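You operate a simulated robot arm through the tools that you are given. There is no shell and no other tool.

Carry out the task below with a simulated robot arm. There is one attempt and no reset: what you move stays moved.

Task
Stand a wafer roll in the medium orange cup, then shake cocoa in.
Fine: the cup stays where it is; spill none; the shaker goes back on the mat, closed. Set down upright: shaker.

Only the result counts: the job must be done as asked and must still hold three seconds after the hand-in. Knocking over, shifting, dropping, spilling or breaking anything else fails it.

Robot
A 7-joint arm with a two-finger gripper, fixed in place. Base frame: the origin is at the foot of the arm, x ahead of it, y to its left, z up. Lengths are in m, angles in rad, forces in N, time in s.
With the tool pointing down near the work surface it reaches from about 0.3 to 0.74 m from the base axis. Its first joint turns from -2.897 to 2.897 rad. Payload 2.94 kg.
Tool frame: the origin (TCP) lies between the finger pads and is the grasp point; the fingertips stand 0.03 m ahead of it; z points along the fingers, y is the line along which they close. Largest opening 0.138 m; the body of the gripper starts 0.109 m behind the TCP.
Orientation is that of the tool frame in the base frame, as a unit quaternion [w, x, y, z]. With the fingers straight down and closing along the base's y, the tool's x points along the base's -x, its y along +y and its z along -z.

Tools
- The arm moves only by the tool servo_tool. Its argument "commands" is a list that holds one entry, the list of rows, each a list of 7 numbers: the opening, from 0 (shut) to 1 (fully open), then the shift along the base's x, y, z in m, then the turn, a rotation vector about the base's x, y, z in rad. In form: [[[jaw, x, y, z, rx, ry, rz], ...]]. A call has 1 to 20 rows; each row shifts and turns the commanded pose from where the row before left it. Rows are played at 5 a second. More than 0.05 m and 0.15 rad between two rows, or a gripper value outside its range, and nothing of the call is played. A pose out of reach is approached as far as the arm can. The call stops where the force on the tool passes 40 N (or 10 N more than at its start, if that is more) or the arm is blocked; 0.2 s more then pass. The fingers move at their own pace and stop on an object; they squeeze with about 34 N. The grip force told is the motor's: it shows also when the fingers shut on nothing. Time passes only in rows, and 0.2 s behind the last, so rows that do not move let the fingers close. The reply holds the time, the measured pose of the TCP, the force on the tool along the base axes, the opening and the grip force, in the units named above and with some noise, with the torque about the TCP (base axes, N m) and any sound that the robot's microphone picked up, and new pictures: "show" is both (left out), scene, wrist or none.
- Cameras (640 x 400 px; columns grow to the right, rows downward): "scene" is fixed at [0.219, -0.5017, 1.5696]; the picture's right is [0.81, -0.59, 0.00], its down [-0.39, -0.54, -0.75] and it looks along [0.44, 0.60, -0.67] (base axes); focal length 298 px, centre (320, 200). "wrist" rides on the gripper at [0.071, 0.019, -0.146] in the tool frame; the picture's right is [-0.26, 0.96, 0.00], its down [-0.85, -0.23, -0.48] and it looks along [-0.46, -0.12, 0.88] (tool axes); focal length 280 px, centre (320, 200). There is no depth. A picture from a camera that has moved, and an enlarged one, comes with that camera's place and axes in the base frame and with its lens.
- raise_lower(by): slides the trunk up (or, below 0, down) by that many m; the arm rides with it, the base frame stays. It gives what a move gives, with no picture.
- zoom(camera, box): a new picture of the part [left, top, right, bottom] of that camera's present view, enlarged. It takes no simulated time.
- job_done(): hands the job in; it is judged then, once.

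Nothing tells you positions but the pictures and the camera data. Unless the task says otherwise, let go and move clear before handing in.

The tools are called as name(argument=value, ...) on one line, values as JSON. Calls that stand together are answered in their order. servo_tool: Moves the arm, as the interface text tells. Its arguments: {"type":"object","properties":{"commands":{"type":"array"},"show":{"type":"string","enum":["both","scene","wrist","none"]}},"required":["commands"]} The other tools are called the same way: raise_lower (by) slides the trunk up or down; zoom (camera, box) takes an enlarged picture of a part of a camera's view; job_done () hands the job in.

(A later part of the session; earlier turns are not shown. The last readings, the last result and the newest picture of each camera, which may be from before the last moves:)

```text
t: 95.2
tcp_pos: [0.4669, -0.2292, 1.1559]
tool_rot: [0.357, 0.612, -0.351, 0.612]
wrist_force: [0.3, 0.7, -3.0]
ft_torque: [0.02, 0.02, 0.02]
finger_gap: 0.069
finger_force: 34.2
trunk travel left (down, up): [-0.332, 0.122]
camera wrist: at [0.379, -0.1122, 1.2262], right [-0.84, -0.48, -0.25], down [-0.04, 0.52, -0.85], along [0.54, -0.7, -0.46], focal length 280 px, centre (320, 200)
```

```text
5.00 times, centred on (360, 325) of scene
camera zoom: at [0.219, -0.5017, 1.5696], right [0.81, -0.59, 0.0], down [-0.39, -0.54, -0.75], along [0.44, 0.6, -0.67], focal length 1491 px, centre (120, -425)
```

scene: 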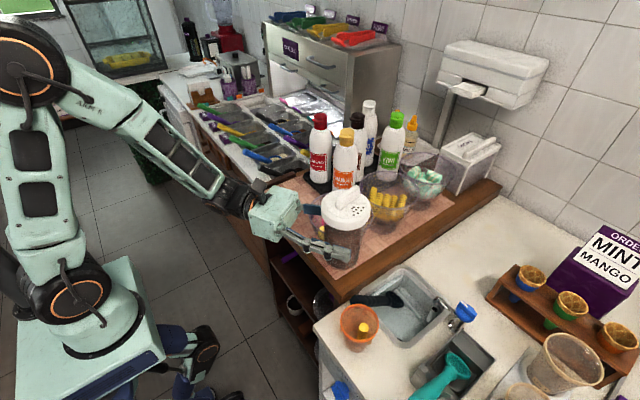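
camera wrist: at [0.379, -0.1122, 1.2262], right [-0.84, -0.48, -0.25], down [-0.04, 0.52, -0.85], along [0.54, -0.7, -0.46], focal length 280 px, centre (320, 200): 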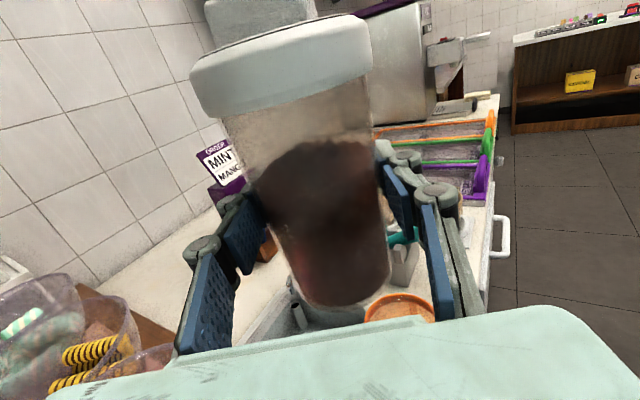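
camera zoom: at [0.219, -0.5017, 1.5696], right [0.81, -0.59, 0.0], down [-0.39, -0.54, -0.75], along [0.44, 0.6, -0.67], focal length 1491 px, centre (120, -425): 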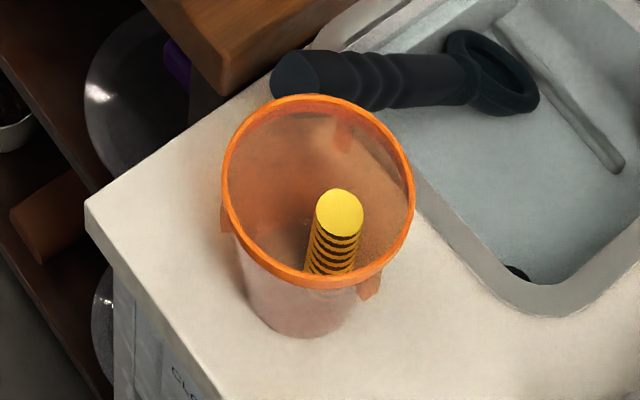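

Holes point toward about -77° as expected. I'll move above the cup with the holes over its centre, then roll in 6° steps while shifting the hand so the holes always stay above the cup.

servo_tool(commands=[[[0.4, -0.0008, -0.0138, -0.01, 0, 0, 0], [0.4, -0.0008, -0.0138, -0.02, 0, 0, 0], [0.4, -0.0008, -0.0138, -0.025, 0, 0, 0], [0.4, -0.0009, -0.0137, -0.02, 0, 0, 0], [0.4, 0, 0, -0.015, 0, 0, 0], [0.4, 0, 0, 0, 0, 0, 0]]], show="scene")

zoom(camera="scene", box=[290, 215, 430, 355])

```text
t: 96.6
tcp_pos: [0.4615, -0.2853, 1.0672]
tool_rot: [0.358, 0.611, -0.352, 0.612]
wrist_force: [0.4, -0.7, -3.0]
ft_torque: [-0.02, -0.01, -0.01]
finger_gap: 0.069
finger_force: 33.4
trunk travel left (down, up): [-0.332, 0.122]
```

scene: 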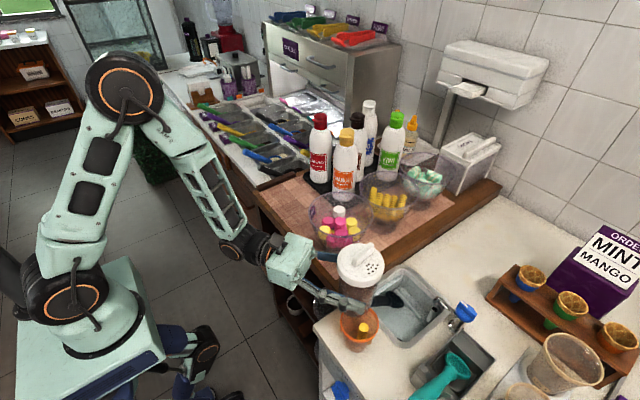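

```text
2.86 times, centred on (360, 285) of scene
camera zoom: at [0.219, -0.5017, 1.5696], right [0.81, -0.59, 0.0], down [-0.39, -0.54, -0.75], along [0.44, 0.6, -0.67], focal length 852 px, centre (206, -43)
```

zoom: 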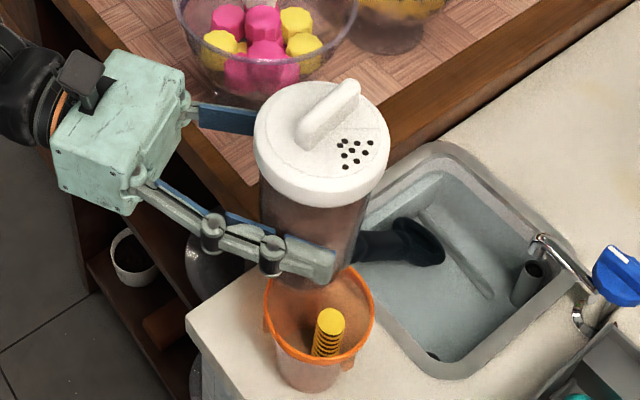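

Shaker upright above the cup. Rolling the first 90° now, shifting with it.

servo_tool(commands=[[[0.4, 0.0071, 0.0041, 0, 0.0524, -0.0907, 0], [0.4, 0.007, 0.004, 0, 0.0524, -0.0907, 0], [0.4, 0.0067, 0.0039, 0, 0.0524, -0.0907, 0], [0.4, 0.0065, 0.0037, 0, 0.0524, -0.0907, 0], [0.4, 0.0061, 0.0035, 0, 0.0524, -0.0907, 0], [0.4, 0.0056, 0.0033, 0, 0.0524, -0.0907, 0], [0.4, 0.0051, 0.003, 0, 0.0524, -0.0907, 0], [0.4, 0.0046, 0.0027, 0, 0.0524, -0.0907, 0], [0.4, 0.004, 0.0023, 0, 0.0524, -0.0907, 0], [0.4, 0.0034, 0.0019, 0, 0.0524, -0.0907, 0], [0.4, 0.0027, 0.0015, 0, 0.0524, -0.0907, 0], [0.4, 0.0019, 0.0011, 0, 0.0524, -0.0907, 0], [0.4, 0.0012, 0.0007, 0, 0.0524, -0.0907, 0]]], show="scene")

zoom(camera="scene", box=[290, 215, 430, 355])

```text
t: 99.4
tcp_pos: [0.5237, -0.2494, 1.0643]
tool_rot: [-0.107, 0.254, -0.66, 0.699]
wrist_force: [0.1, 1.0, -3.9]
ft_torque: [0.07, -0.02, -0.02]
finger_gap: 0.0687
finger_force: 33.7
trunk travel left (down, up): [-0.332, 0.122]
```

scene: 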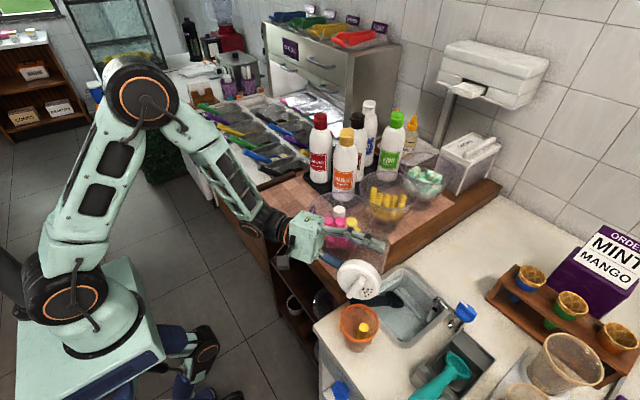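

```text
2.86 times, centred on (360, 285) of scene
camera zoom: at [0.219, -0.5017, 1.5696], right [0.81, -0.59, 0.0], down [-0.39, -0.54, -0.75], along [0.44, 0.6, -0.67], focal length 852 px, centre (206, -43)
```

zoom: 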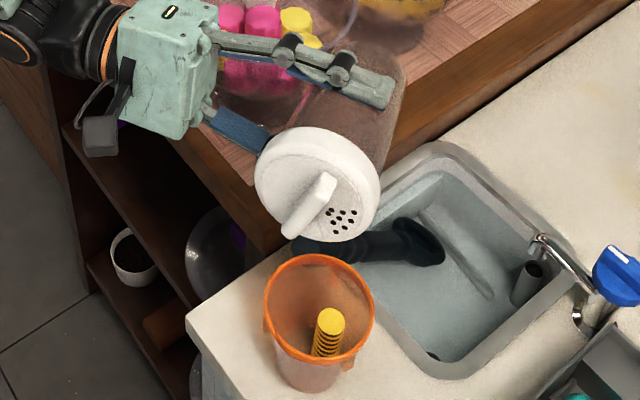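

At 78° no powder has come out and the holes project right above the cup centre. Continuing the roll to fully inverted.

servo_tool(commands=[[[0.4, 0.0005, 0.0003, 0, 0.0524, -0.0907, 0], [0.4, -0.0003, -0.0002, 0, 0.0524, -0.0907, 0], [0.4, -0.001, -0.0006, 0, 0.0524, -0.0907, 0], [0.4, -0.0018, -0.001, 0, 0.0524, -0.0907, 0], [0.4, -0.0025, -0.0014, 0, 0.0524, -0.0907, 0], [0.4, -0.0032, -0.0018, 0, 0.0524, -0.0907, 0], [0.4, -0.0038, -0.0022, 0, 0.0524, -0.0907, 0], [0.4, -0.0045, -0.0026, 0, 0.0524, -0.0907, 0], [0.4, -0.005, -0.0029, 0, 0.0524, -0.0907, 0]]], show="scene")

zoom(camera="scene", box=[290, 215, 430, 355])

```text
t: 101.4
tcp_pos: [0.5026, -0.2617, 1.0643]
tool_rot: [0.412, 0.074, 0.705, -0.572]
wrist_force: [-0.6, -0.9, -3.8]
ft_torque: [0.02, -0.04, -0.01]
finger_gap: 0.069
finger_force: 33.4
trunk travel left (down, up): [-0.332, 0.122]
```

scene: 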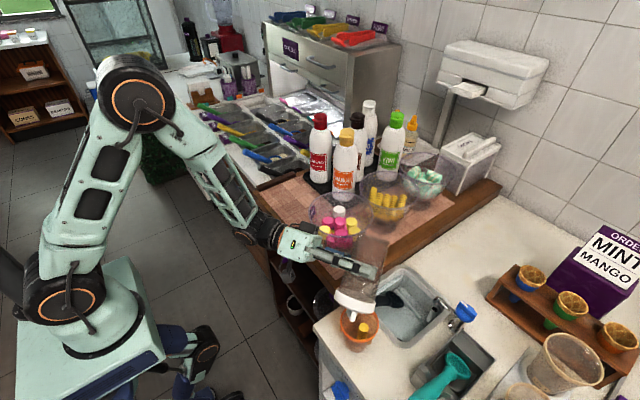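

```text
2.86 times, centred on (360, 285) of scene
camera zoom: at [0.219, -0.5017, 1.5696], right [0.81, -0.59, 0.0], down [-0.39, -0.54, -0.75], along [0.44, 0.6, -0.67], focal length 852 px, centre (206, -43)
```

zoom: 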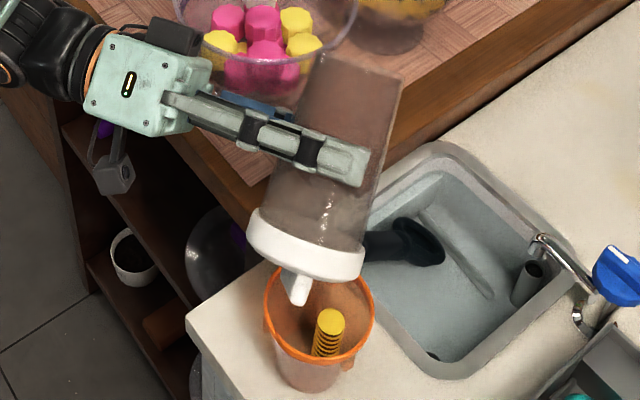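

At 132° it is still clean and over the cup. Finishing the roll to inverted.

servo_tool(commands=[[[0.4, -0.0055, -0.0032, 0, 0.0524, -0.0907, 0], [0.4, -0.006, -0.0035, 0, 0.0524, -0.0907, 0], [0.4, -0.0064, -0.0037, 0, 0.0524, -0.0907, 0], [0.4, -0.0067, -0.0039, 0, 0.0524, -0.0907, 0], [0.4, -0.0069, -0.004, 0, 0.0524, -0.0907, 0], [0.4, -0.0071, -0.0041, 0, 0.0524, -0.0907, 0], [0.4, -0.0072, -0.0041, 0, 0.0524, -0.0907, 0], [0.4, -0.0072, -0.0042, 0, 0.0524, -0.0907, 0], [0.4, 0, 0, 0, 0, 0, 0]]], show="scene")

zoom(camera="scene", box=[290, 215, 430, 355])

```text
t: 103.4
tcp_pos: [0.4499, -0.2904, 1.0647]
tool_rot: [0.611, 0.352, 0.616, -0.353]
wrist_force: [0.2, -0.6, -3.3]
ft_torque: [0.03, -0.01, 0.04]
finger_gap: 0.0686
finger_force: 34.2
trunk travel left (down, up): [-0.332, 0.122]
```

scene: 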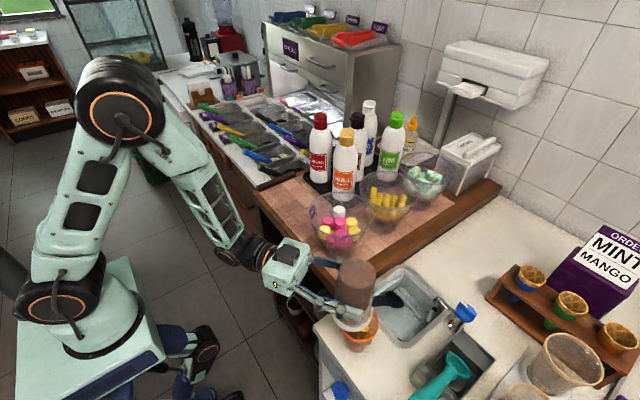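

```text
2.86 times, centred on (360, 285) of scene
camera zoom: at [0.219, -0.5017, 1.5696], right [0.81, -0.59, 0.0], down [-0.39, -0.54, -0.75], along [0.44, 0.6, -0.67], focal length 852 px, centre (206, -43)
```

zoom: 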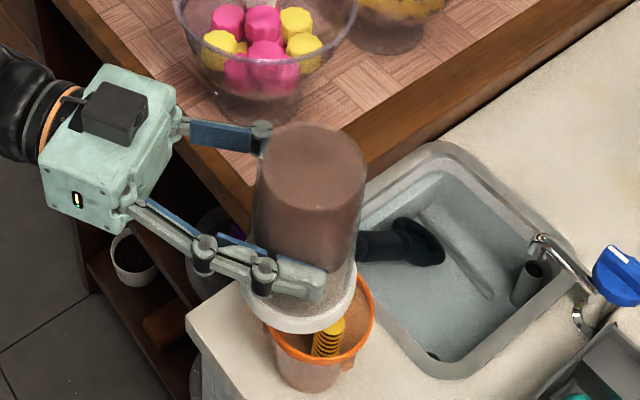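

Inverted with the holes over the cup. I'll lower slightly to about 2 cm of clearance and begin with gentle vertical shakes.

servo_tool(commands=[[[0.4, 0, 0, -0.012, 0, 0, 0], [0.4, 0, 0, 0, 0, 0, 0], [0.4, 0, 0, 0.015, 0, 0, 0], [0.4, 0, 0, -0.015, 0, 0, 0], [0.4, 0, 0, 0.015, 0, 0, 0], [0.4, 0, 0, -0.015, 0, 0, 0], [0.4, 0, 0, 0, 0, 0, 0]]], show="scene")

zoom(camera="scene", box=[310, 270, 410, 365])

```text
t: 105.0
tcp_pos: [0.4483, -0.2927, 1.0515]
tool_rot: [0.61, 0.352, 0.616, -0.353]
wrist_force: [0.8, -0.6, -3.2]
ft_torque: [-0.01, 0.0, -0.02]
finger_gap: 0.0688
finger_force: 34.6
trunk travel left (down, up): [-0.332, 0.122]
```

scene: 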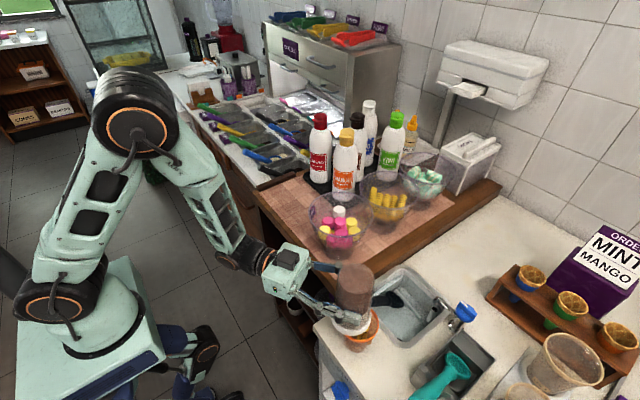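

```text
4.21 times, centred on (360, 318) of scene
camera zoom: at [0.219, -0.5017, 1.5696], right [0.81, -0.59, 0.0], down [-0.39, -0.54, -0.75], along [0.44, 0.6, -0.67], focal length 1256 px, centre (152, -295)
```

zoom: 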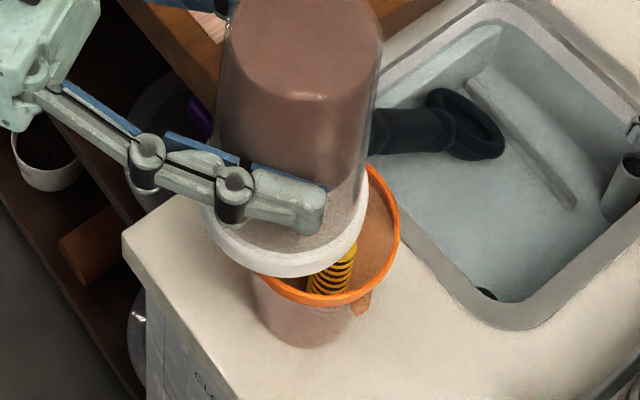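

No powder is visible yet after the gentle shakes. I'll shake harder vertically (3 cm strokes), keeping above the rim.

servo_tool(commands=[[[0.4, 0, 0, 0.03, 0, 0, 0], [0.4, 0, 0, -0.03, 0, 0, 0], [0.4, 0, 0, 0.03, 0, 0, 0], [0.4, 0, 0, -0.03, 0, 0, 0], [0.4, 0, 0, 0.03, 0, 0, 0], [0.4, 0, 0, -0.03, 0, 0, 0], [0.4, 0, 0, 0, 0, 0, 0]]], show="scene")

zoom(camera="scene", box=[310, 270, 410, 365])

```text
t: 106.6
tcp_pos: [0.45, -0.2949, 1.0529]
tool_rot: [0.611, 0.352, 0.615, -0.353]
wrist_force: [0.4, 0.0, -3.7]
ft_torque: [0.0, -0.03, -0.03]
finger_gap: 0.0684
finger_force: 33.7
trunk travel left (down, up): [-0.332, 0.122]
```

scene: 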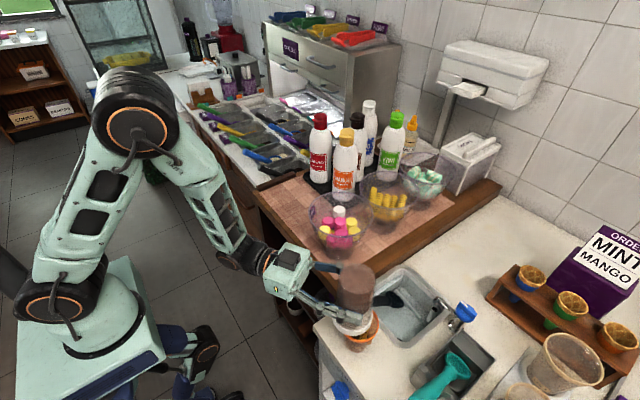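

```text
4.21 times, centred on (360, 318) of scene
camera zoom: at [0.219, -0.5017, 1.5696], right [0.81, -0.59, 0.0], down [-0.39, -0.54, -0.75], along [0.44, 0.6, -0.67], focal length 1256 px, centre (152, -295)
```

zoom: 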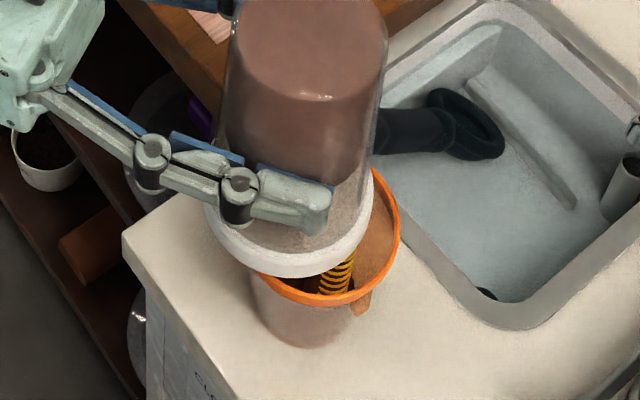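

There seems to be something darker inside the cup now. Zooming in closely.

zoom(camera="scene", box=[330, 305, 390, 355])

zoom(camera="scene", box=[310, 260, 380, 330])

```text
8.00 times, centred on (360, 330) of scene
camera zoom: at [0.219, -0.5017, 1.5696], right [0.81, -0.59, 0.0], down [-0.39, -0.54, -0.75], along [0.44, 0.6, -0.67], focal length 2386 px, centre (0, -840)
```

zoom: 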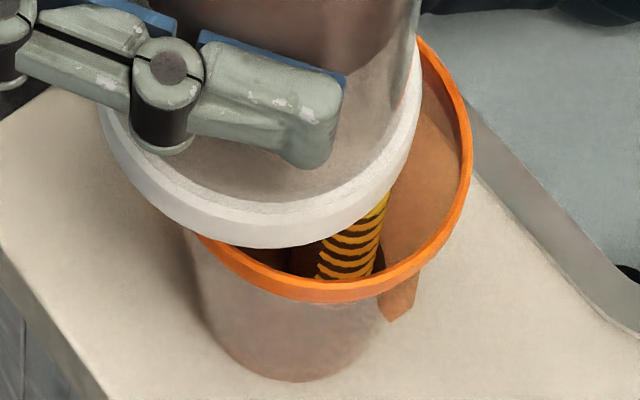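

```text
5.71 times, centred on (345, 295) of scene
camera zoom: at [0.219, -0.5017, 1.5696], right [0.81, -0.59, 0.0], down [-0.39, -0.54, -0.75], along [0.44, 0.6, -0.67], focal length 1704 px, centre (177, -343)
```

zoom: 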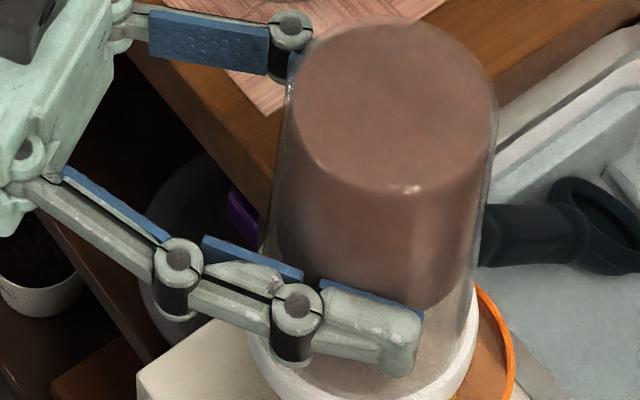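

There is a dark brown patch at the cup floor beside the roll. I'll raise the shaker slowly straight up, still over the cup, to see inside properly.

servo_tool(commands=[[[0.4, 0, 0, 0.01, 0, 0, 0], [0.4, 0, 0, 0.02, 0, 0, 0], [0.4, 0, 0, 0.02, 0, 0, 0], [0.4, 0, 0, 0.02, 0, 0, 0], [0.4, 0, 0, 0.01, 0, 0, 0], [0.4, 0, 0, 0, 0, 0, 0]]], show="scene")

zoom(camera="scene", box=[320, 295, 400, 355])

```text
t: 108.0
tcp_pos: [0.4487, -0.2932, 1.1335]
tool_rot: [0.61, 0.353, 0.615, -0.354]
wrist_force: [-0.5, 0.1, -2.8]
ft_torque: [-0.03, 0.02, -0.03]
finger_gap: 0.0686
finger_force: 34.0
trunk travel left (down, up): [-0.332, 0.122]
```

scene: 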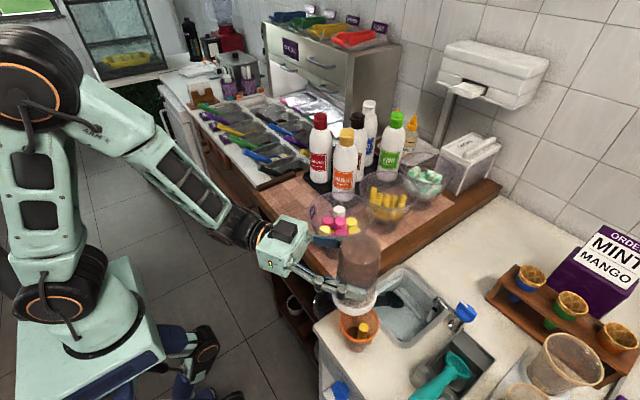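

```text
6.67 times, centred on (360, 325) of scene
camera zoom: at [0.219, -0.5017, 1.5696], right [0.81, -0.59, 0.0], down [-0.39, -0.54, -0.75], along [0.44, 0.6, -0.67], focal length 1988 px, centre (53, -633)
```

zoom: 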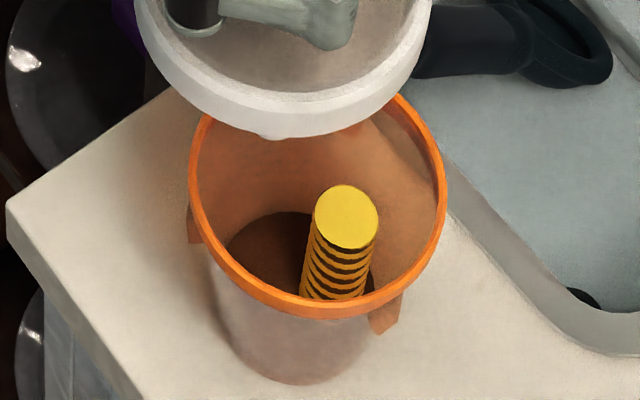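

Cocoa now covers the cup floor as a dark brown layer, with none visible on the counter. I'll add a few more strokes so the amount is convincing.

servo_tool(commands=[[[0.4, 0, 0, -0.01, 0, 0, 0], [0.4, 0, 0, -0.02, 0, 0, 0], [0.4, 0, 0, -0.03, 0, 0, 0], [0.4, 0.001, -0.001, -0.021, 0, 0, 0], [0.4, 0, 0, 0, 0, 0, 0], [0.4, 0, 0, 0.03, 0, 0, 0], [0.4, 0, 0, -0.03, 0, 0, 0], [0.4, 0, 0, 0.03, 0, 0, 0], [0.4, 0, 0, -0.03, 0, 0, 0], [0.4, 0, 0, 0.03, 0, 0, 0], [0.4, 0, 0, -0.03, 0, 0, 0], [0.4, 0, 0, 0.03, 0, 0, 0], [0.4, 0, 0, -0.03, 0, 0, 0], [0.4, 0, 0, 0, 0, 0, 0], [0.4, 0, 0, 0.01, 0, 0, 0], [0.4, 0, 0, 0.02, 0, 0, 0], [0.4, 0, 0, 0.03, 0, 0, 0], [0.4, 0, 0, 0.02, 0, 0, 0], [0.4, 0, 0, 0, 0, 0, 0]]], show="scene")

zoom(camera="scene", box=[320, 295, 400, 355])

```text
t: 112.0
tcp_pos: [0.4526, -0.2961, 1.1314]
tool_rot: [0.611, 0.352, 0.615, -0.354]
wrist_force: [0.2, 0.2, -3.9]
ft_torque: [0.01, -0.01, 0.02]
finger_gap: 0.0684
finger_force: 34.6
trunk travel left (down, up): [-0.332, 0.122]
```

scene: 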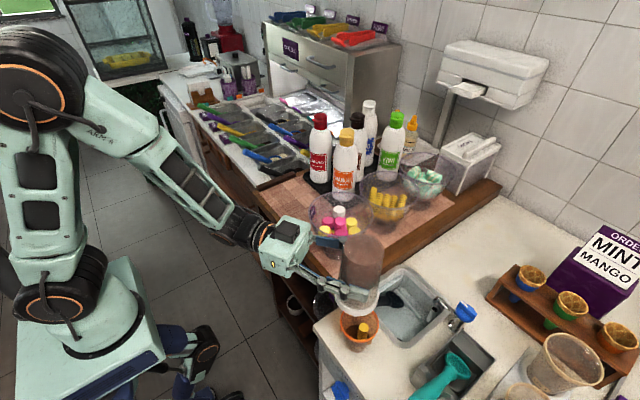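

```text
6.67 times, centred on (360, 325) of scene
camera zoom: at [0.219, -0.5017, 1.5696], right [0.81, -0.59, 0.0], down [-0.39, -0.54, -0.75], along [0.44, 0.6, -0.67], focal length 1988 px, centre (53, -633)
```

zoom: 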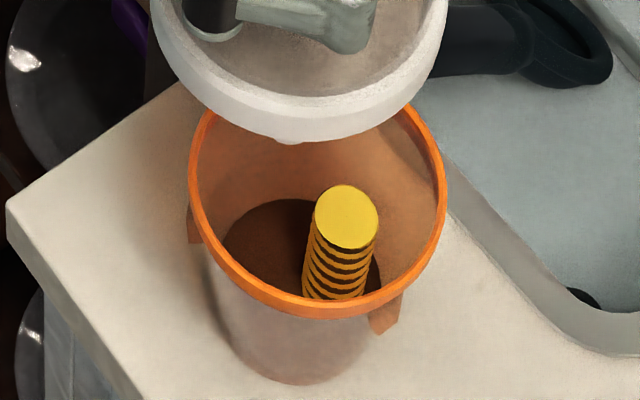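

The layer has grown and the counter is clean. Now rolling the shaker back upright along the same path, keeping the holes over the cup.

servo_tool(commands=[[[0.4, 0, 0, -0.02, 0, 0, 0], [0.4, 0, 0, -0.025, 0, 0, 0], [0.4, 0, 0, -0.015, 0, 0, 0], [0.4, 0, 0, 0, 0, 0, 0], [0.4, 0.0072, 0.0042, 0, -0.0524, 0.0907, 0], [0.4, 0.0072, 0.0041, 0, -0.0524, 0.0907, 0], [0.4, 0.0071, 0.0041, 0, -0.0524, 0.0907, 0], [0.4, 0.0069, 0.004, 0, -0.0524, 0.0907, 0], [0.4, 0.0067, 0.0039, 0, -0.0524, 0.0907, 0], [0.4, 0.0064, 0.0037, 0, -0.0524, 0.0907, 0], [0.4, 0.006, 0.0035, 0, -0.0524, 0.0907, 0], [0.4, 0.0055, 0.0032, 0, -0.0524, 0.0907, 0], [0.4, 0.005, 0.0029, 0, -0.0524, 0.0907, 0], [0.4, 0.0045, 0.0026, 0, -0.0524, 0.0907, 0], [0.4, 0.0038, 0.0022, 0, -0.0524, 0.0907, 0], [0.4, 0.0032, 0.0018, 0, -0.0524, 0.0907, 0], [0.4, 0.0025, 0.0014, 0, -0.0524, 0.0907, 0], [0.4, 0.0018, 0.001, 0, -0.0524, 0.0907, 0], [0.4, 0.001, 0.0006, 0, -0.0524, 0.0907, 0], [0.4, 0.0003, 0.0002, 0, -0.0524, 0.0907, 0]]], show="scene")

servo_tool(commands=[[[0.4, -0.0005, -0.0003, 0, -0.0524, 0.0907, 0], [0.4, -0.0012, -0.0007, 0, -0.0524, 0.0907, 0], [0.4, -0.0019, -0.0011, 0, -0.0524, 0.0907, 0], [0.4, -0.0027, -0.0015, 0, -0.0524, 0.0907, 0], [0.4, -0.0034, -0.0019, 0, -0.0524, 0.0907, 0], [0.4, -0.004, -0.0023, 0, -0.0524, 0.0907, 0], [0.4, -0.0046, -0.0027, 0, -0.0524, 0.0907, 0], [0.4, -0.0051, -0.003, 0, -0.0524, 0.0907, 0], [0.4, -0.0056, -0.0033, 0, -0.0524, 0.0907, 0], [0.4, -0.0061, -0.0035, 0, -0.0524, 0.0907, 0], [0.4, -0.0065, -0.0037, 0, -0.0524, 0.0907, 0], [0.4, -0.0067, -0.0039, 0, -0.0524, 0.0907, 0], [0.4, -0.007, -0.004, 0, -0.0524, 0.0907, 0], [0.4, -0.0071, -0.0041, 0, -0.0524, 0.0907, 0], [0.4, 0, 0, 0, 0, 0, 0]]], show="both")

zoom(camera="scene", box=[290, 215, 430, 365])

```text
t: 116.2
tcp_pos: [0.5264, -0.2489, 1.071]
tool_rot: [-0.144, 0.219, -0.673, 0.692]
wrist_force: [0.1, 0.2, -3.5]
ft_torque: [0.07, -0.04, 0.02]
finger_gap: 0.0685
finger_force: 33.6
trunk travel left (down, up): [-0.332, 0.122]
```

scene: 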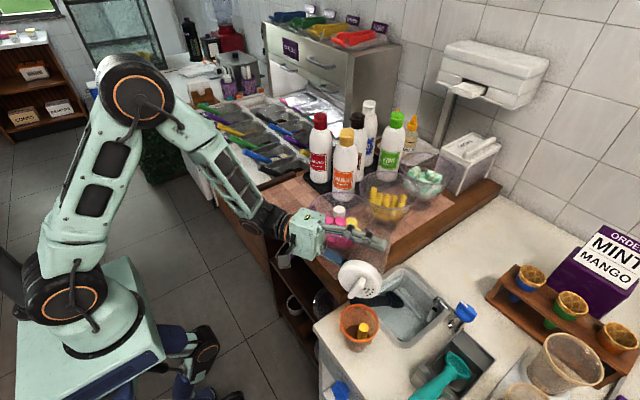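

```text
t: 119.4
tcp_pos: [0.4635, -0.2861, 1.0697]
tool_rot: [0.358, 0.612, -0.352, 0.612]
wrist_force: [-0.1, 0.3, -2.1]
ft_torque: [0.0, 0.04, 0.0]
finger_gap: 0.0684
finger_force: 33.8
trunk travel left (down, up): [-0.332, 0.122]
camera wrist: at [0.3746, -0.1686, 1.1415], right [-0.84, -0.48, -0.25], down [-0.04, 0.52, -0.85], along [0.54, -0.7, -0.46], focal length 280 px, centre (320, 200)
```

scene: 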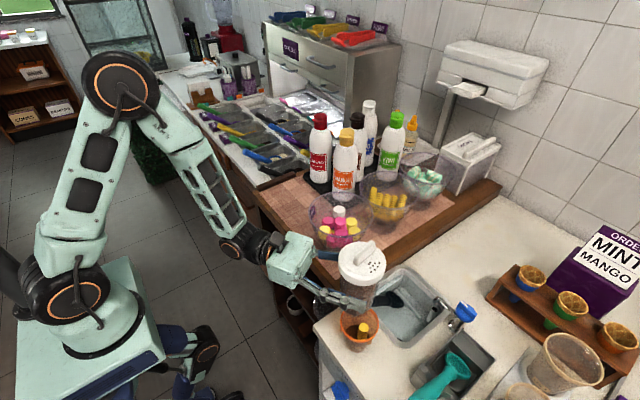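
wrist: 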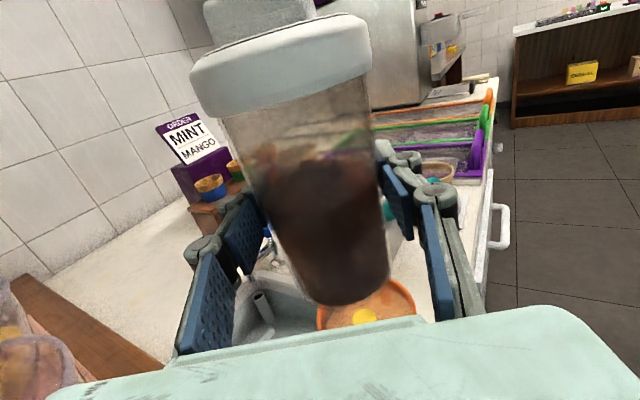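

```text
2.67 times, centred on (360, 290) of scene
camera zoom: at [0.219, -0.5017, 1.5696], right [0.81, -0.59, 0.0], down [-0.39, -0.54, -0.75], along [0.44, 0.6, -0.67], focal length 795 px, centre (213, -40)
```

zoom: 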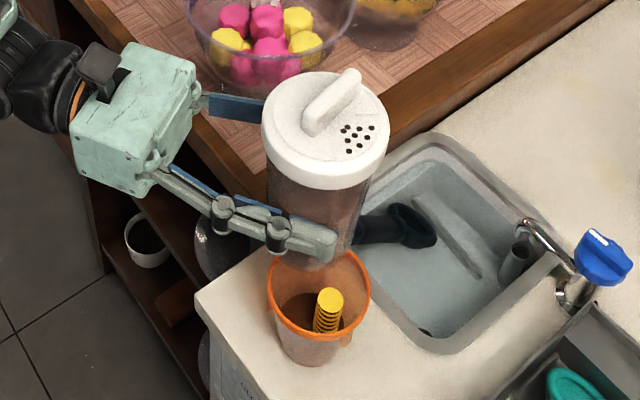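

The shaker is upright, its level lower, and the counter looks clean. Carrying it back over the mat on the reverse path.

servo_tool(commands=[[[0.4, 0, 0, 0.025, 0, 0, 0], [0.4, 0, 0, 0.035, 0, 0, 0], [0.4, 0, 0.01, 0.03, 0, 0, 0], [0.4, 0, 0.02, 0, 0, 0, 0.02], [0.4, 0, 0.0275, 0, 0, 0, 0.0315], [0.4, 0, 0.0275, 0, 0, 0, 0.0315], [0.4, 0.005, 0.0275, 0, 0, 0, 0.0315], [0.4, 0.005, 0.0275, 0, 0, 0, 0.0315], [0.4, 0.005, 0.0275, 0, 0, 0, 0.0315], [0.4, 0.01, 0.0275, 0, 0, 0, 0.0315], [0.4, 0.01, 0.0275, 0, 0, 0, 0.0315], [0.4, 0.01, 0.0275, 0, 0, 0, 0.0315], [0.4, 0.01, 0.0275, 0, 0, 0, 0.0315], [0.4, 0.01, 0.0275, 0, 0, 0, 0.0315], [0.4, 0.01, 0.0275, 0, 0, 0, 0.0315], [0.4, 0.01, 0.0275, 0, 0, 0, 0.0315], [0.4, 0.01, 0.0275, 0, 0, 0, 0.0315], [0.4, 0.01, 0.0275, 0, 0, 0, 0.0315], [0.4, 0.006, 0.0275, 0, 0, 0, 0.0315], [0.4, 0, 0.0165, 0, 0, 0, 0.031]]], show="none")

servo_tool(commands=[[[0.4, 0, 0, 0, 0, 0, 0]]], show="both")

```text
t: 123.6
tcp_pos: [0.5737, 0.1732, 1.1619]
tool_rot: [0.187, 0.682, -0.181, 0.683]
wrist_force: [0.3, 0.3, -2.1]
ft_torque: [-0.04, 0.0, -0.03]
finger_gap: 0.0685
finger_force: 33.6
trunk travel left (down, up): [-0.332, 0.122]
```

```text
t: 124.0
tcp_pos: [0.5741, 0.1726, 1.1603]
tool_rot: [0.187, 0.682, -0.181, 0.684]
wrist_force: [-0.6, -0.3, -2.9]
ft_torque: [-0.01, 0.01, 0.02]
finger_gap: 0.0686
finger_force: 34.1
trunk travel left (down, up): [-0.332, 0.122]
camera wrist: at [0.4387, 0.23, 1.2322], right [-0.49, -0.84, -0.26], down [-0.29, 0.43, -0.85], along [0.82, -0.34, -0.46], focal length 280 px, centre (320, 200)
```

scene: 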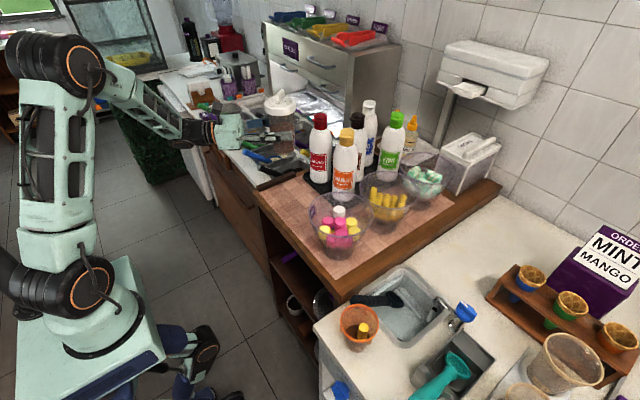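
wrist: 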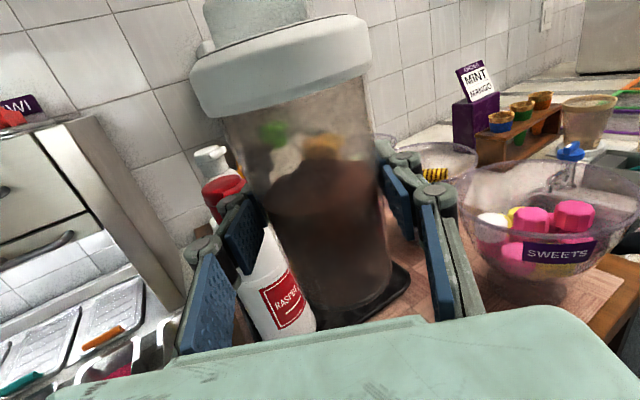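

Back above its original spot. Descending to just above the mat.

servo_tool(commands=[[[0.4, 0, 0, -0.02, 0, 0, 0], [0.4, 0, 0, -0.035, 0, 0, 0], [0.4, 0, 0, -0.035, 0, 0, 0], [0.4, 0, 0, -0.035, 0, 0, 0], [0.4, 0, 0, -0.03, 0, 0, 0], [0.4, 0, 0, -0.02, 0, 0, 0], [0.4, 0, 0, -0.012, 0, 0, 0], [0.4, 0, 0, -0.006, 0, 0, 0], [0.4, 0, 0, 0, 0, 0, 0]]], show="scene")

zoom(camera="scene", box=[220, 130, 330, 220])

```text
t: 126.0
tcp_pos: [0.5744, 0.1739, 0.969]
tool_rot: [0.188, 0.682, -0.182, 0.683]
wrist_force: [0.4, 0.0, -2.4]
ft_torque: [-0.03, 0.02, 0.04]
finger_gap: 0.0685
finger_force: 34.0
trunk travel left (down, up): [-0.332, 0.122]
```

scene: 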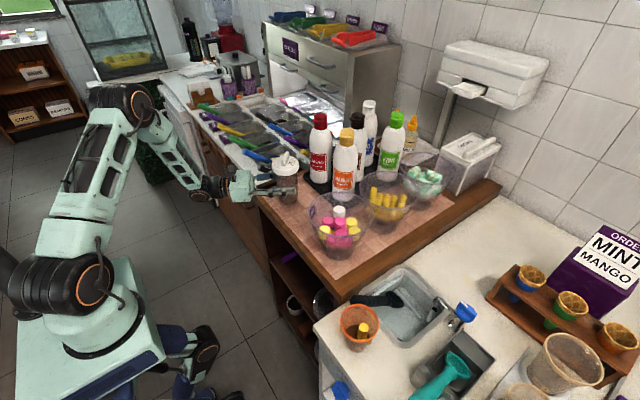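

```text
4.44 times, centred on (275, 175) of scene
camera zoom: at [0.219, -0.5017, 1.5696], right [0.81, -0.59, 0.0], down [-0.39, -0.54, -0.75], along [0.44, 0.6, -0.67], focal length 1325 px, centre (520, 311)
```

zoom: 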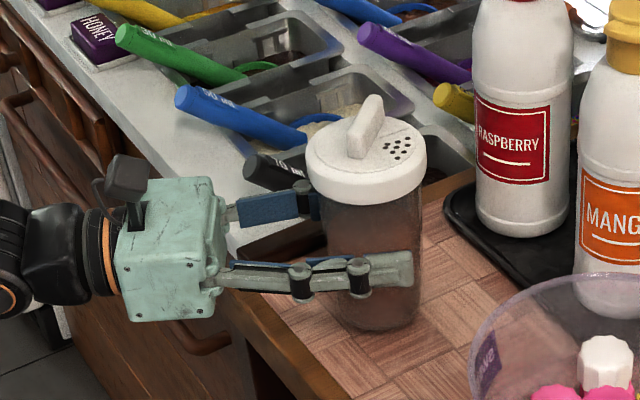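

About 1 cm above the mat. Lowering in small steps until the force shows contact.

servo_tool(commands=[[[0.4, 0, 0, -0.005, 0, 0, 0], [0.4, 0, 0, -0.003, 0, 0, 0], [0.4, 0, 0, -0.002, 0, 0, 0], [0.4, 0, 0, 0, 0, 0, 0]]], show="none")

servo_tool(commands=[[[0.4, 0, 0, -0.002, 0, 0, 0], [0.4, 0, 0, 0, 0, 0, 0]]], show="none")

```text
t: 127.0
tcp_pos: [0.5736, 0.1735, 0.9585]
tool_rot: [0.187, 0.682, -0.181, 0.684]
wrist_force: [0.5, 0.1, -3.0]
ft_torque: [0.02, 0.0, 0.02]
finger_gap: 0.068
finger_force: 33.9
trunk travel left (down, up): [-0.332, 0.122]
```

```text
t: 127.6
tcp_pos: [0.5743, 0.173, 0.957]
tool_rot: [0.187, 0.681, -0.182, 0.684]
wrist_force: [-0.6, 0.3, 0.6]
ft_torque: [0.12, -0.03, -0.05]
finger_gap: 0.0684
finger_force: 33.8
trunk travel left (down, up): [-0.332, 0.122]
```

Contact: the weight is now on the mat. Opening the fingers gradually.

servo_tool(commands=[[[0.45, 0, 0, -0.0005, 0, 0, 0], [0.49, 0, 0, 0, 0, 0, 0], [0.52, 0, 0, 0, 0, 0, 0], [0.56, 0, 0, 0, 0, 0, 0], [0.62, 0, 0, 0, 0, 0, 0], [0.7, 0, 0, 0, 0, 0, 0], [0.78, 0, 0, 0, 0, 0, 0], [0.8, 0, 0, 0, 0, 0, 0]]], show="both")

zoom(camera="scene", box=[220, 130, 330, 220])

```text
t: 129.4
tcp_pos: [0.5743, 0.1736, 0.9551]
tool_rot: [0.188, 0.681, -0.183, 0.683]
wrist_force: [0.0, 0.1, -0.1]
ft_torque: [0.02, 0.01, 0.02]
finger_gap: 0.1102
finger_force: 0.1
trunk travel left (down, up): [-0.332, 0.122]
camera wrist: at [0.4386, 0.2302, 1.0261], right [-0.49, -0.84, -0.26], down [-0.29, 0.43, -0.85], along [0.82, -0.34, -0.46], focal length 280 px, centre (320, 200)
```

scene: 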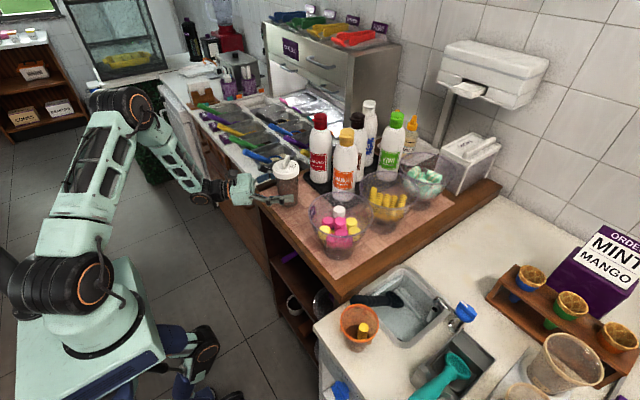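
wrist: 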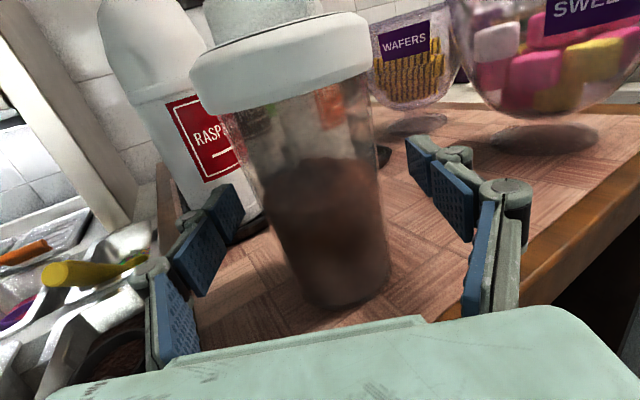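

```text
4.44 times, centred on (275, 175) of scene
camera zoom: at [0.219, -0.5017, 1.5696], right [0.81, -0.59, 0.0], down [-0.39, -0.54, -0.75], along [0.44, 0.6, -0.67], focal length 1325 px, centre (520, 311)
```

zoom: 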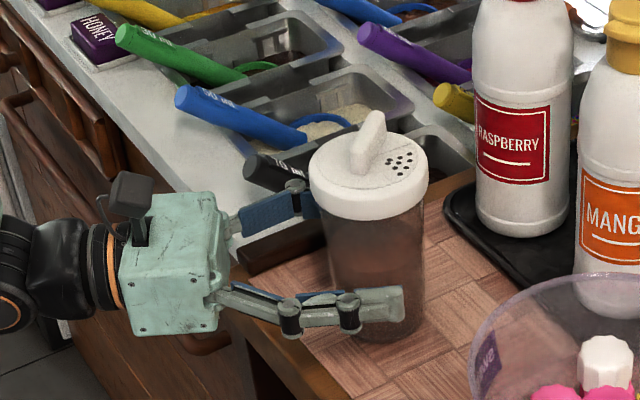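

The shaker stands upright on the mat, released. I'll back straight out, rise, and bring the tool to vertical for closing the dial.

servo_tool(commands=[[[0.8, -0.02, 0.0115, 0, 0, 0, 0], [0.8, -0.026, 0.015, 0, 0, 0, 0], [0.8, -0.03, 0.0173, 0, 0, 0, 0], [0.8, -0.03, 0.0173, 0, 0, 0, 0], [0.8, 0, 0, 0.03, 0, 0, 0], [0.8, 0, 0, 0.045, 0, 0, 0], [0.8, 0, 0, 0.045, 0, 0, 0], [0.8, 0, 0, 0.045, 0, 0, 0], [0.8, 0, 0, 0.045, 0, 0, 0], [0.8, 0, 0, 0.03, 0, 0, 0], [0.8, 0, 0, 0, 0, 0, 0]]], show="none")

servo_tool(commands=[[[0.8, 0.005, -0.003, 0, 0.0714, 0.1237, 0], [0.8, 0.005, -0.003, 0, 0.0714, 0.1237, 0], [0.8, 0.005, -0.003, 0, 0.0714, 0.1237, 0], [0.8, 0.005, -0.003, 0, 0.0714, 0.1237, 0], [0.8, 0.005, -0.003, 0, 0.0714, 0.1237, 0], [0.8, 0.005, -0.003, 0, 0.0714, 0.1237, 0], [0.8, 0.005, -0.003, 0, 0.0714, 0.1237, 0], [0.8, 0.005, -0.003, 0, 0.0714, 0.1237, 0], [0.8, 0.005, -0.003, 0, 0.0714, 0.1237, 0], [0.8, 0.005, -0.003, 0, 0.0714, 0.1237, 0], [0.8, 0.005, -0.003, 0, 0.0714, 0.1237, 0], [0.8, 0, 0, 0, 0, 0, 0], [0.8, 0, 0, 0, 0, 0, 0]]], show="both")

```text
t: 131.8
tcp_pos: [0.4687, 0.2334, 1.1996]
tool_rot: [0.188, 0.682, -0.182, 0.683]
wrist_force: [-1.4, -0.6, -0.1]
ft_torque: [-0.01, -0.01, 0.0]
finger_gap: 0.1103
finger_force: 0.1
trunk travel left (down, up): [-0.332, 0.122]
```

```text
t: 134.6
tcp_pos: [0.5225, 0.2016, 1.1947]
tool_rot: [0.003, 0.967, -0.256, 0.001]
wrist_force: [-0.3, 0.0, -0.4]
ft_torque: [-0.02, 0.02, 0.03]
finger_gap: 0.1104
finger_force: 0.1
trunk travel left (down, up): [-0.332, 0.122]
camera wrist: at [0.5748, 0.1512, 1.3419], right [-0.7, -0.71, 0.0], down [-0.62, 0.62, 0.47], along [-0.34, 0.33, -0.88], focal length 280 px, centre (320, 200)
```

scene: 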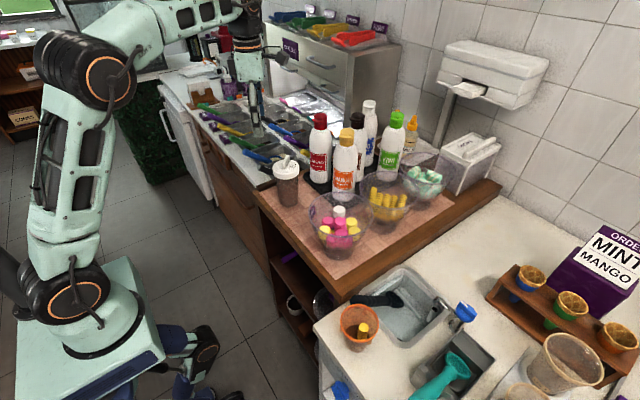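
wrist: 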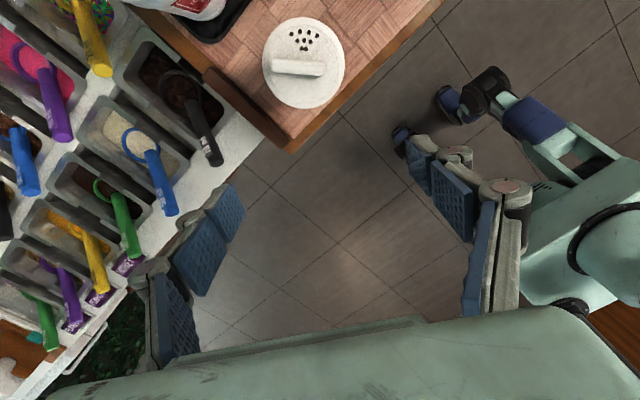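

The tool is vertical again. I'll move over the lid while yawing to 218°, which aligns the jaws with the bar and leaves room to turn clockwise afterwards.

servo_tool(commands=[[[0.8, 0.0069, -0.0035, -0.007, 0, 0, 0.1484], [0.8, 0.0069, -0.0035, -0.007, 0, 0, 0.1484], [0.8, 0.0069, -0.0035, -0.007, 0, 0, 0.1484], [0.8, 0.0069, -0.0035, -0.007, 0, 0, 0.1484], [0.8, 0.0069, -0.0035, -0.007, 0, 0, 0.1484], [0.8, 0.0069, -0.0035, -0.007, 0, 0, 0.1484], [0.8, 0.0069, -0.0035, -0.007, 0, 0, 0.1484], [0.8, 0.0069, -0.0035, -0.007, 0, 0, 0.1484], [0.8, 0, 0, 0, 0, 0, 0], [0.8, 0, 0, 0, 0, 0, 0]]], show="both")

zoom(camera="wrist", box=[260, 90, 400, 210])

```text
t: 136.8
tcp_pos: [0.5786, 0.1714, 1.1407]
tool_rot: [0.002, 0.944, 0.33, 0.003]
wrist_force: [-0.3, 0.1, -0.5]
ft_torque: [0.0, -0.01, 0.02]
finger_gap: 0.1104
finger_force: 0.0
trunk travel left (down, up): [-0.332, 0.122]
camera wrist: at [0.645, 0.2003, 1.2865], right [0.39, -0.92, 0.0], down [-0.81, -0.35, 0.47], along [-0.43, -0.19, -0.88], focal length 280 px, centre (320, 200)
```

scene: 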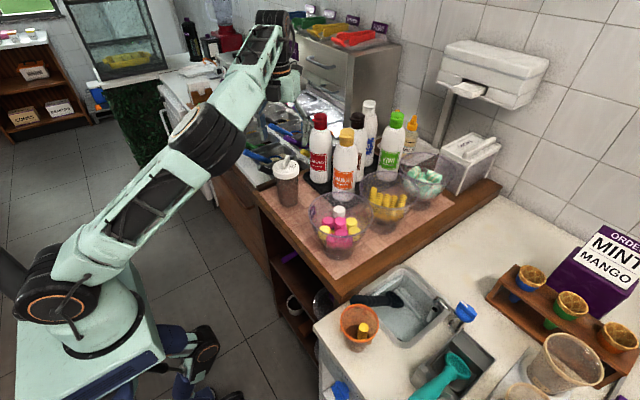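
wrist: 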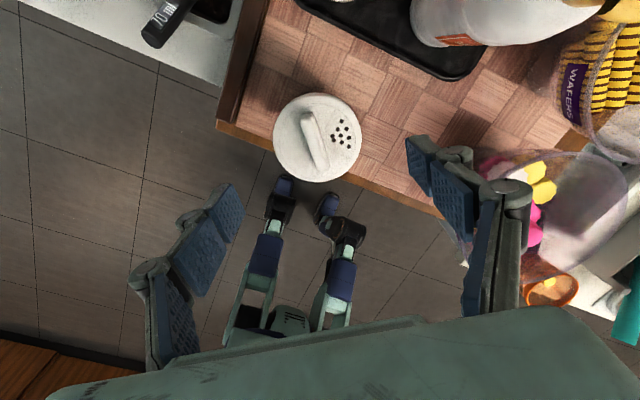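

```text
3.33 times, centred on (330, 150) of wrist
camera zoom: at [0.645, 0.2003, 1.2865], right [0.39, -0.92, 0.0], down [-0.81, -0.35, 0.47], along [-0.43, -0.19, -0.88], focal length 935 px, centre (287, 367)
```

zoom: 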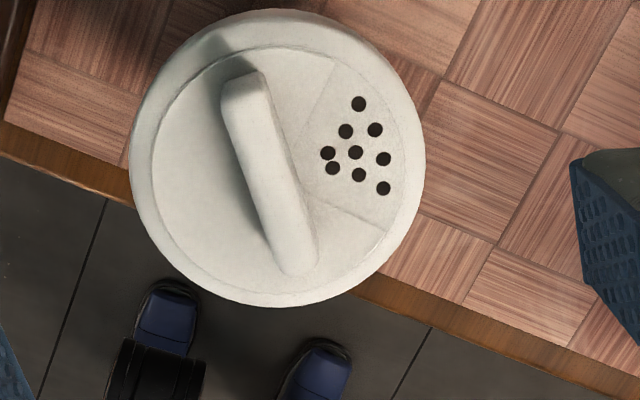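

The view is excellent: the window's two edges and all nine holes are visible, and the bar lies at about 37°, centred near (0.576, 0.174). I'll narrow the jaws, correct by 3 mm, and descend around the bar.

servo_tool(commands=[[[0.5, -0.0022, 0.0027, 0, 0, 0, -0.015], [0.3, 0, 0, 0, 0, 0, 0], [0.3, 0, 0, -0.025, 0, 0, 0], [0.28, 0, 0, -0.025, 0, 0, 0], [0.26, 0, 0, 0, 0, 0, 0], [0.26, 0, 0, 0, 0, 0, 0]]], show="wrist")

zoom(camera="wrist", box=[250, 90, 390, 220])

```text
t: 138.2
tcp_pos: [0.5753, 0.1741, 1.0907]
tool_rot: [0.002, 0.947, 0.322, 0.002]
wrist_force: [0.5, 0.5, -0.4]
ft_torque: [0.03, 0.02, -0.01]
finger_gap: 0.036
finger_force: 0.1
trunk travel left (down, up): [-0.332, 0.122]
camera wrist: at [0.6426, 0.2023, 1.2366], right [0.38, -0.92, 0.0], down [-0.82, -0.33, 0.47], along [-0.43, -0.18, -0.88], focal length 280 px, centre (320, 200)
```

wrist: 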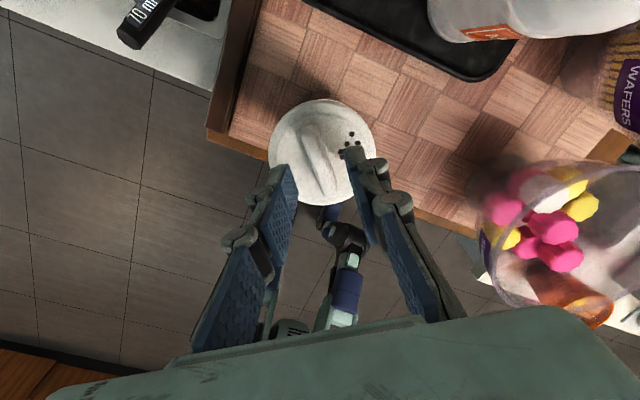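

```text
3.08 times, centred on (320, 155) of wrist
camera zoom: at [0.6426, 0.2023, 1.2366], right [0.38, -0.92, 0.0], down [-0.82, -0.33, 0.47], along [-0.43, -0.18, -0.88], focal length 863 px, centre (320, 338)
```

zoom: 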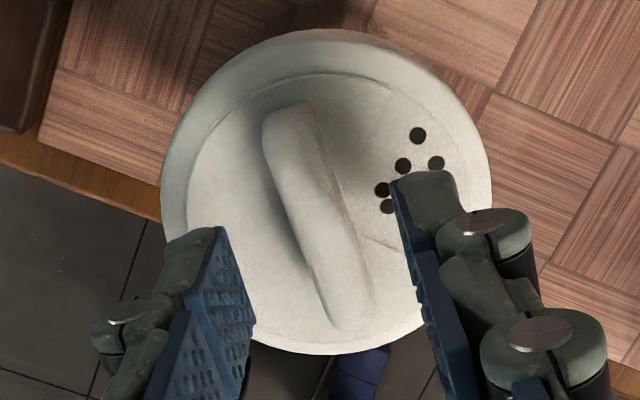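

The tool axis will land right on the bar's centre. Descending the last 2 cm and closing on the bar.

servo_tool(commands=[[[0.26, 0, 0, -0.012, 0, 0, 0], [0.26, 0, 0, -0.009, 0, 0, 0], [0.22, 0, 0, 0, 0, 0, 0], [0.16, 0, 0, 0, 0, 0, 0], [0.12, 0, 0, 0, 0, 0, 0], [0.09, 0, 0, 0, 0, 0, 0], [0.06, 0, 0, 0, 0, 0, 0], [0.03, 0, 0, 0, 0, 0, 0], [0.03, 0, 0, 0, 0, 0, 0]]], show="wrist")

zoom(camera="wrist", box=[250, 90, 390, 220])

```text
t: 140.2
tcp_pos: [0.5768, 0.1749, 1.0703]
tool_rot: [0.002, 0.947, 0.322, 0.002]
wrist_force: [-0.4, 0.1, -0.3]
ft_torque: [-0.02, -0.01, -0.04]
finger_gap: 0.0114
finger_force: 33.9
trunk travel left (down, up): [-0.332, 0.122]
camera wrist: at [0.643, 0.2023, 1.2162], right [0.38, -0.92, 0.0], down [-0.82, -0.33, 0.47], along [-0.43, -0.18, -0.88], focal length 280 px, centre (320, 200)
```

wrist: 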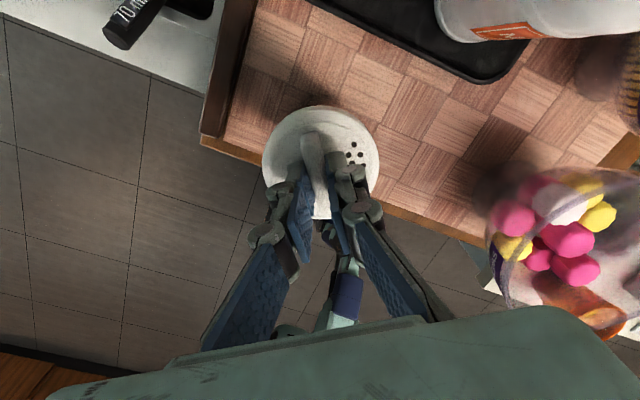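

```text
3.08 times, centred on (320, 155) of wrist
camera zoom: at [0.643, 0.2023, 1.2162], right [0.38, -0.92, 0.0], down [-0.82, -0.33, 0.47], along [-0.43, -0.18, -0.88], focal length 863 px, centre (320, 338)
```

zoom: 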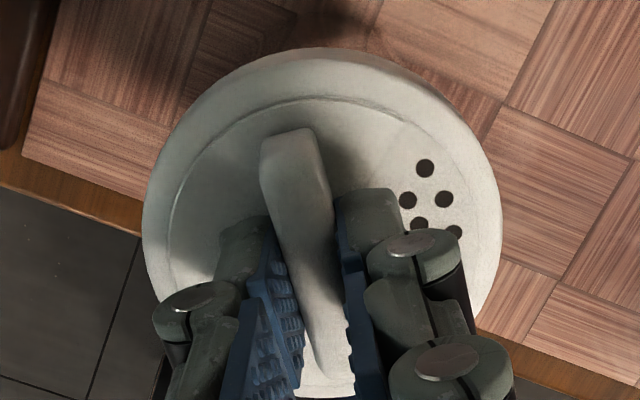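

Bar gripped at 11.4 mm. Pressing down lightly to hold the body still before turning.

servo_tool(commands=[[[0.03, 0, 0, -0.003, 0, 0, 0], [0.03, 0, 0, -0.003, 0, 0, 0], [0.03, 0, 0, -0.002, 0, 0, 0], [0.03, 0, 0, 0, 0, 0, 0]]], show="none")

```text
t: 141.2
tcp_pos: [0.5739, 0.1735, 1.0637]
tool_rot: [0.001, 0.947, 0.321, 0.006]
wrist_force: [3.7, -0.6, 32.9]
ft_torque: [0.11, -0.11, 0.0]
finger_gap: 0.0108
finger_force: 33.9
trunk travel left (down, up): [-0.332, 0.122]
```

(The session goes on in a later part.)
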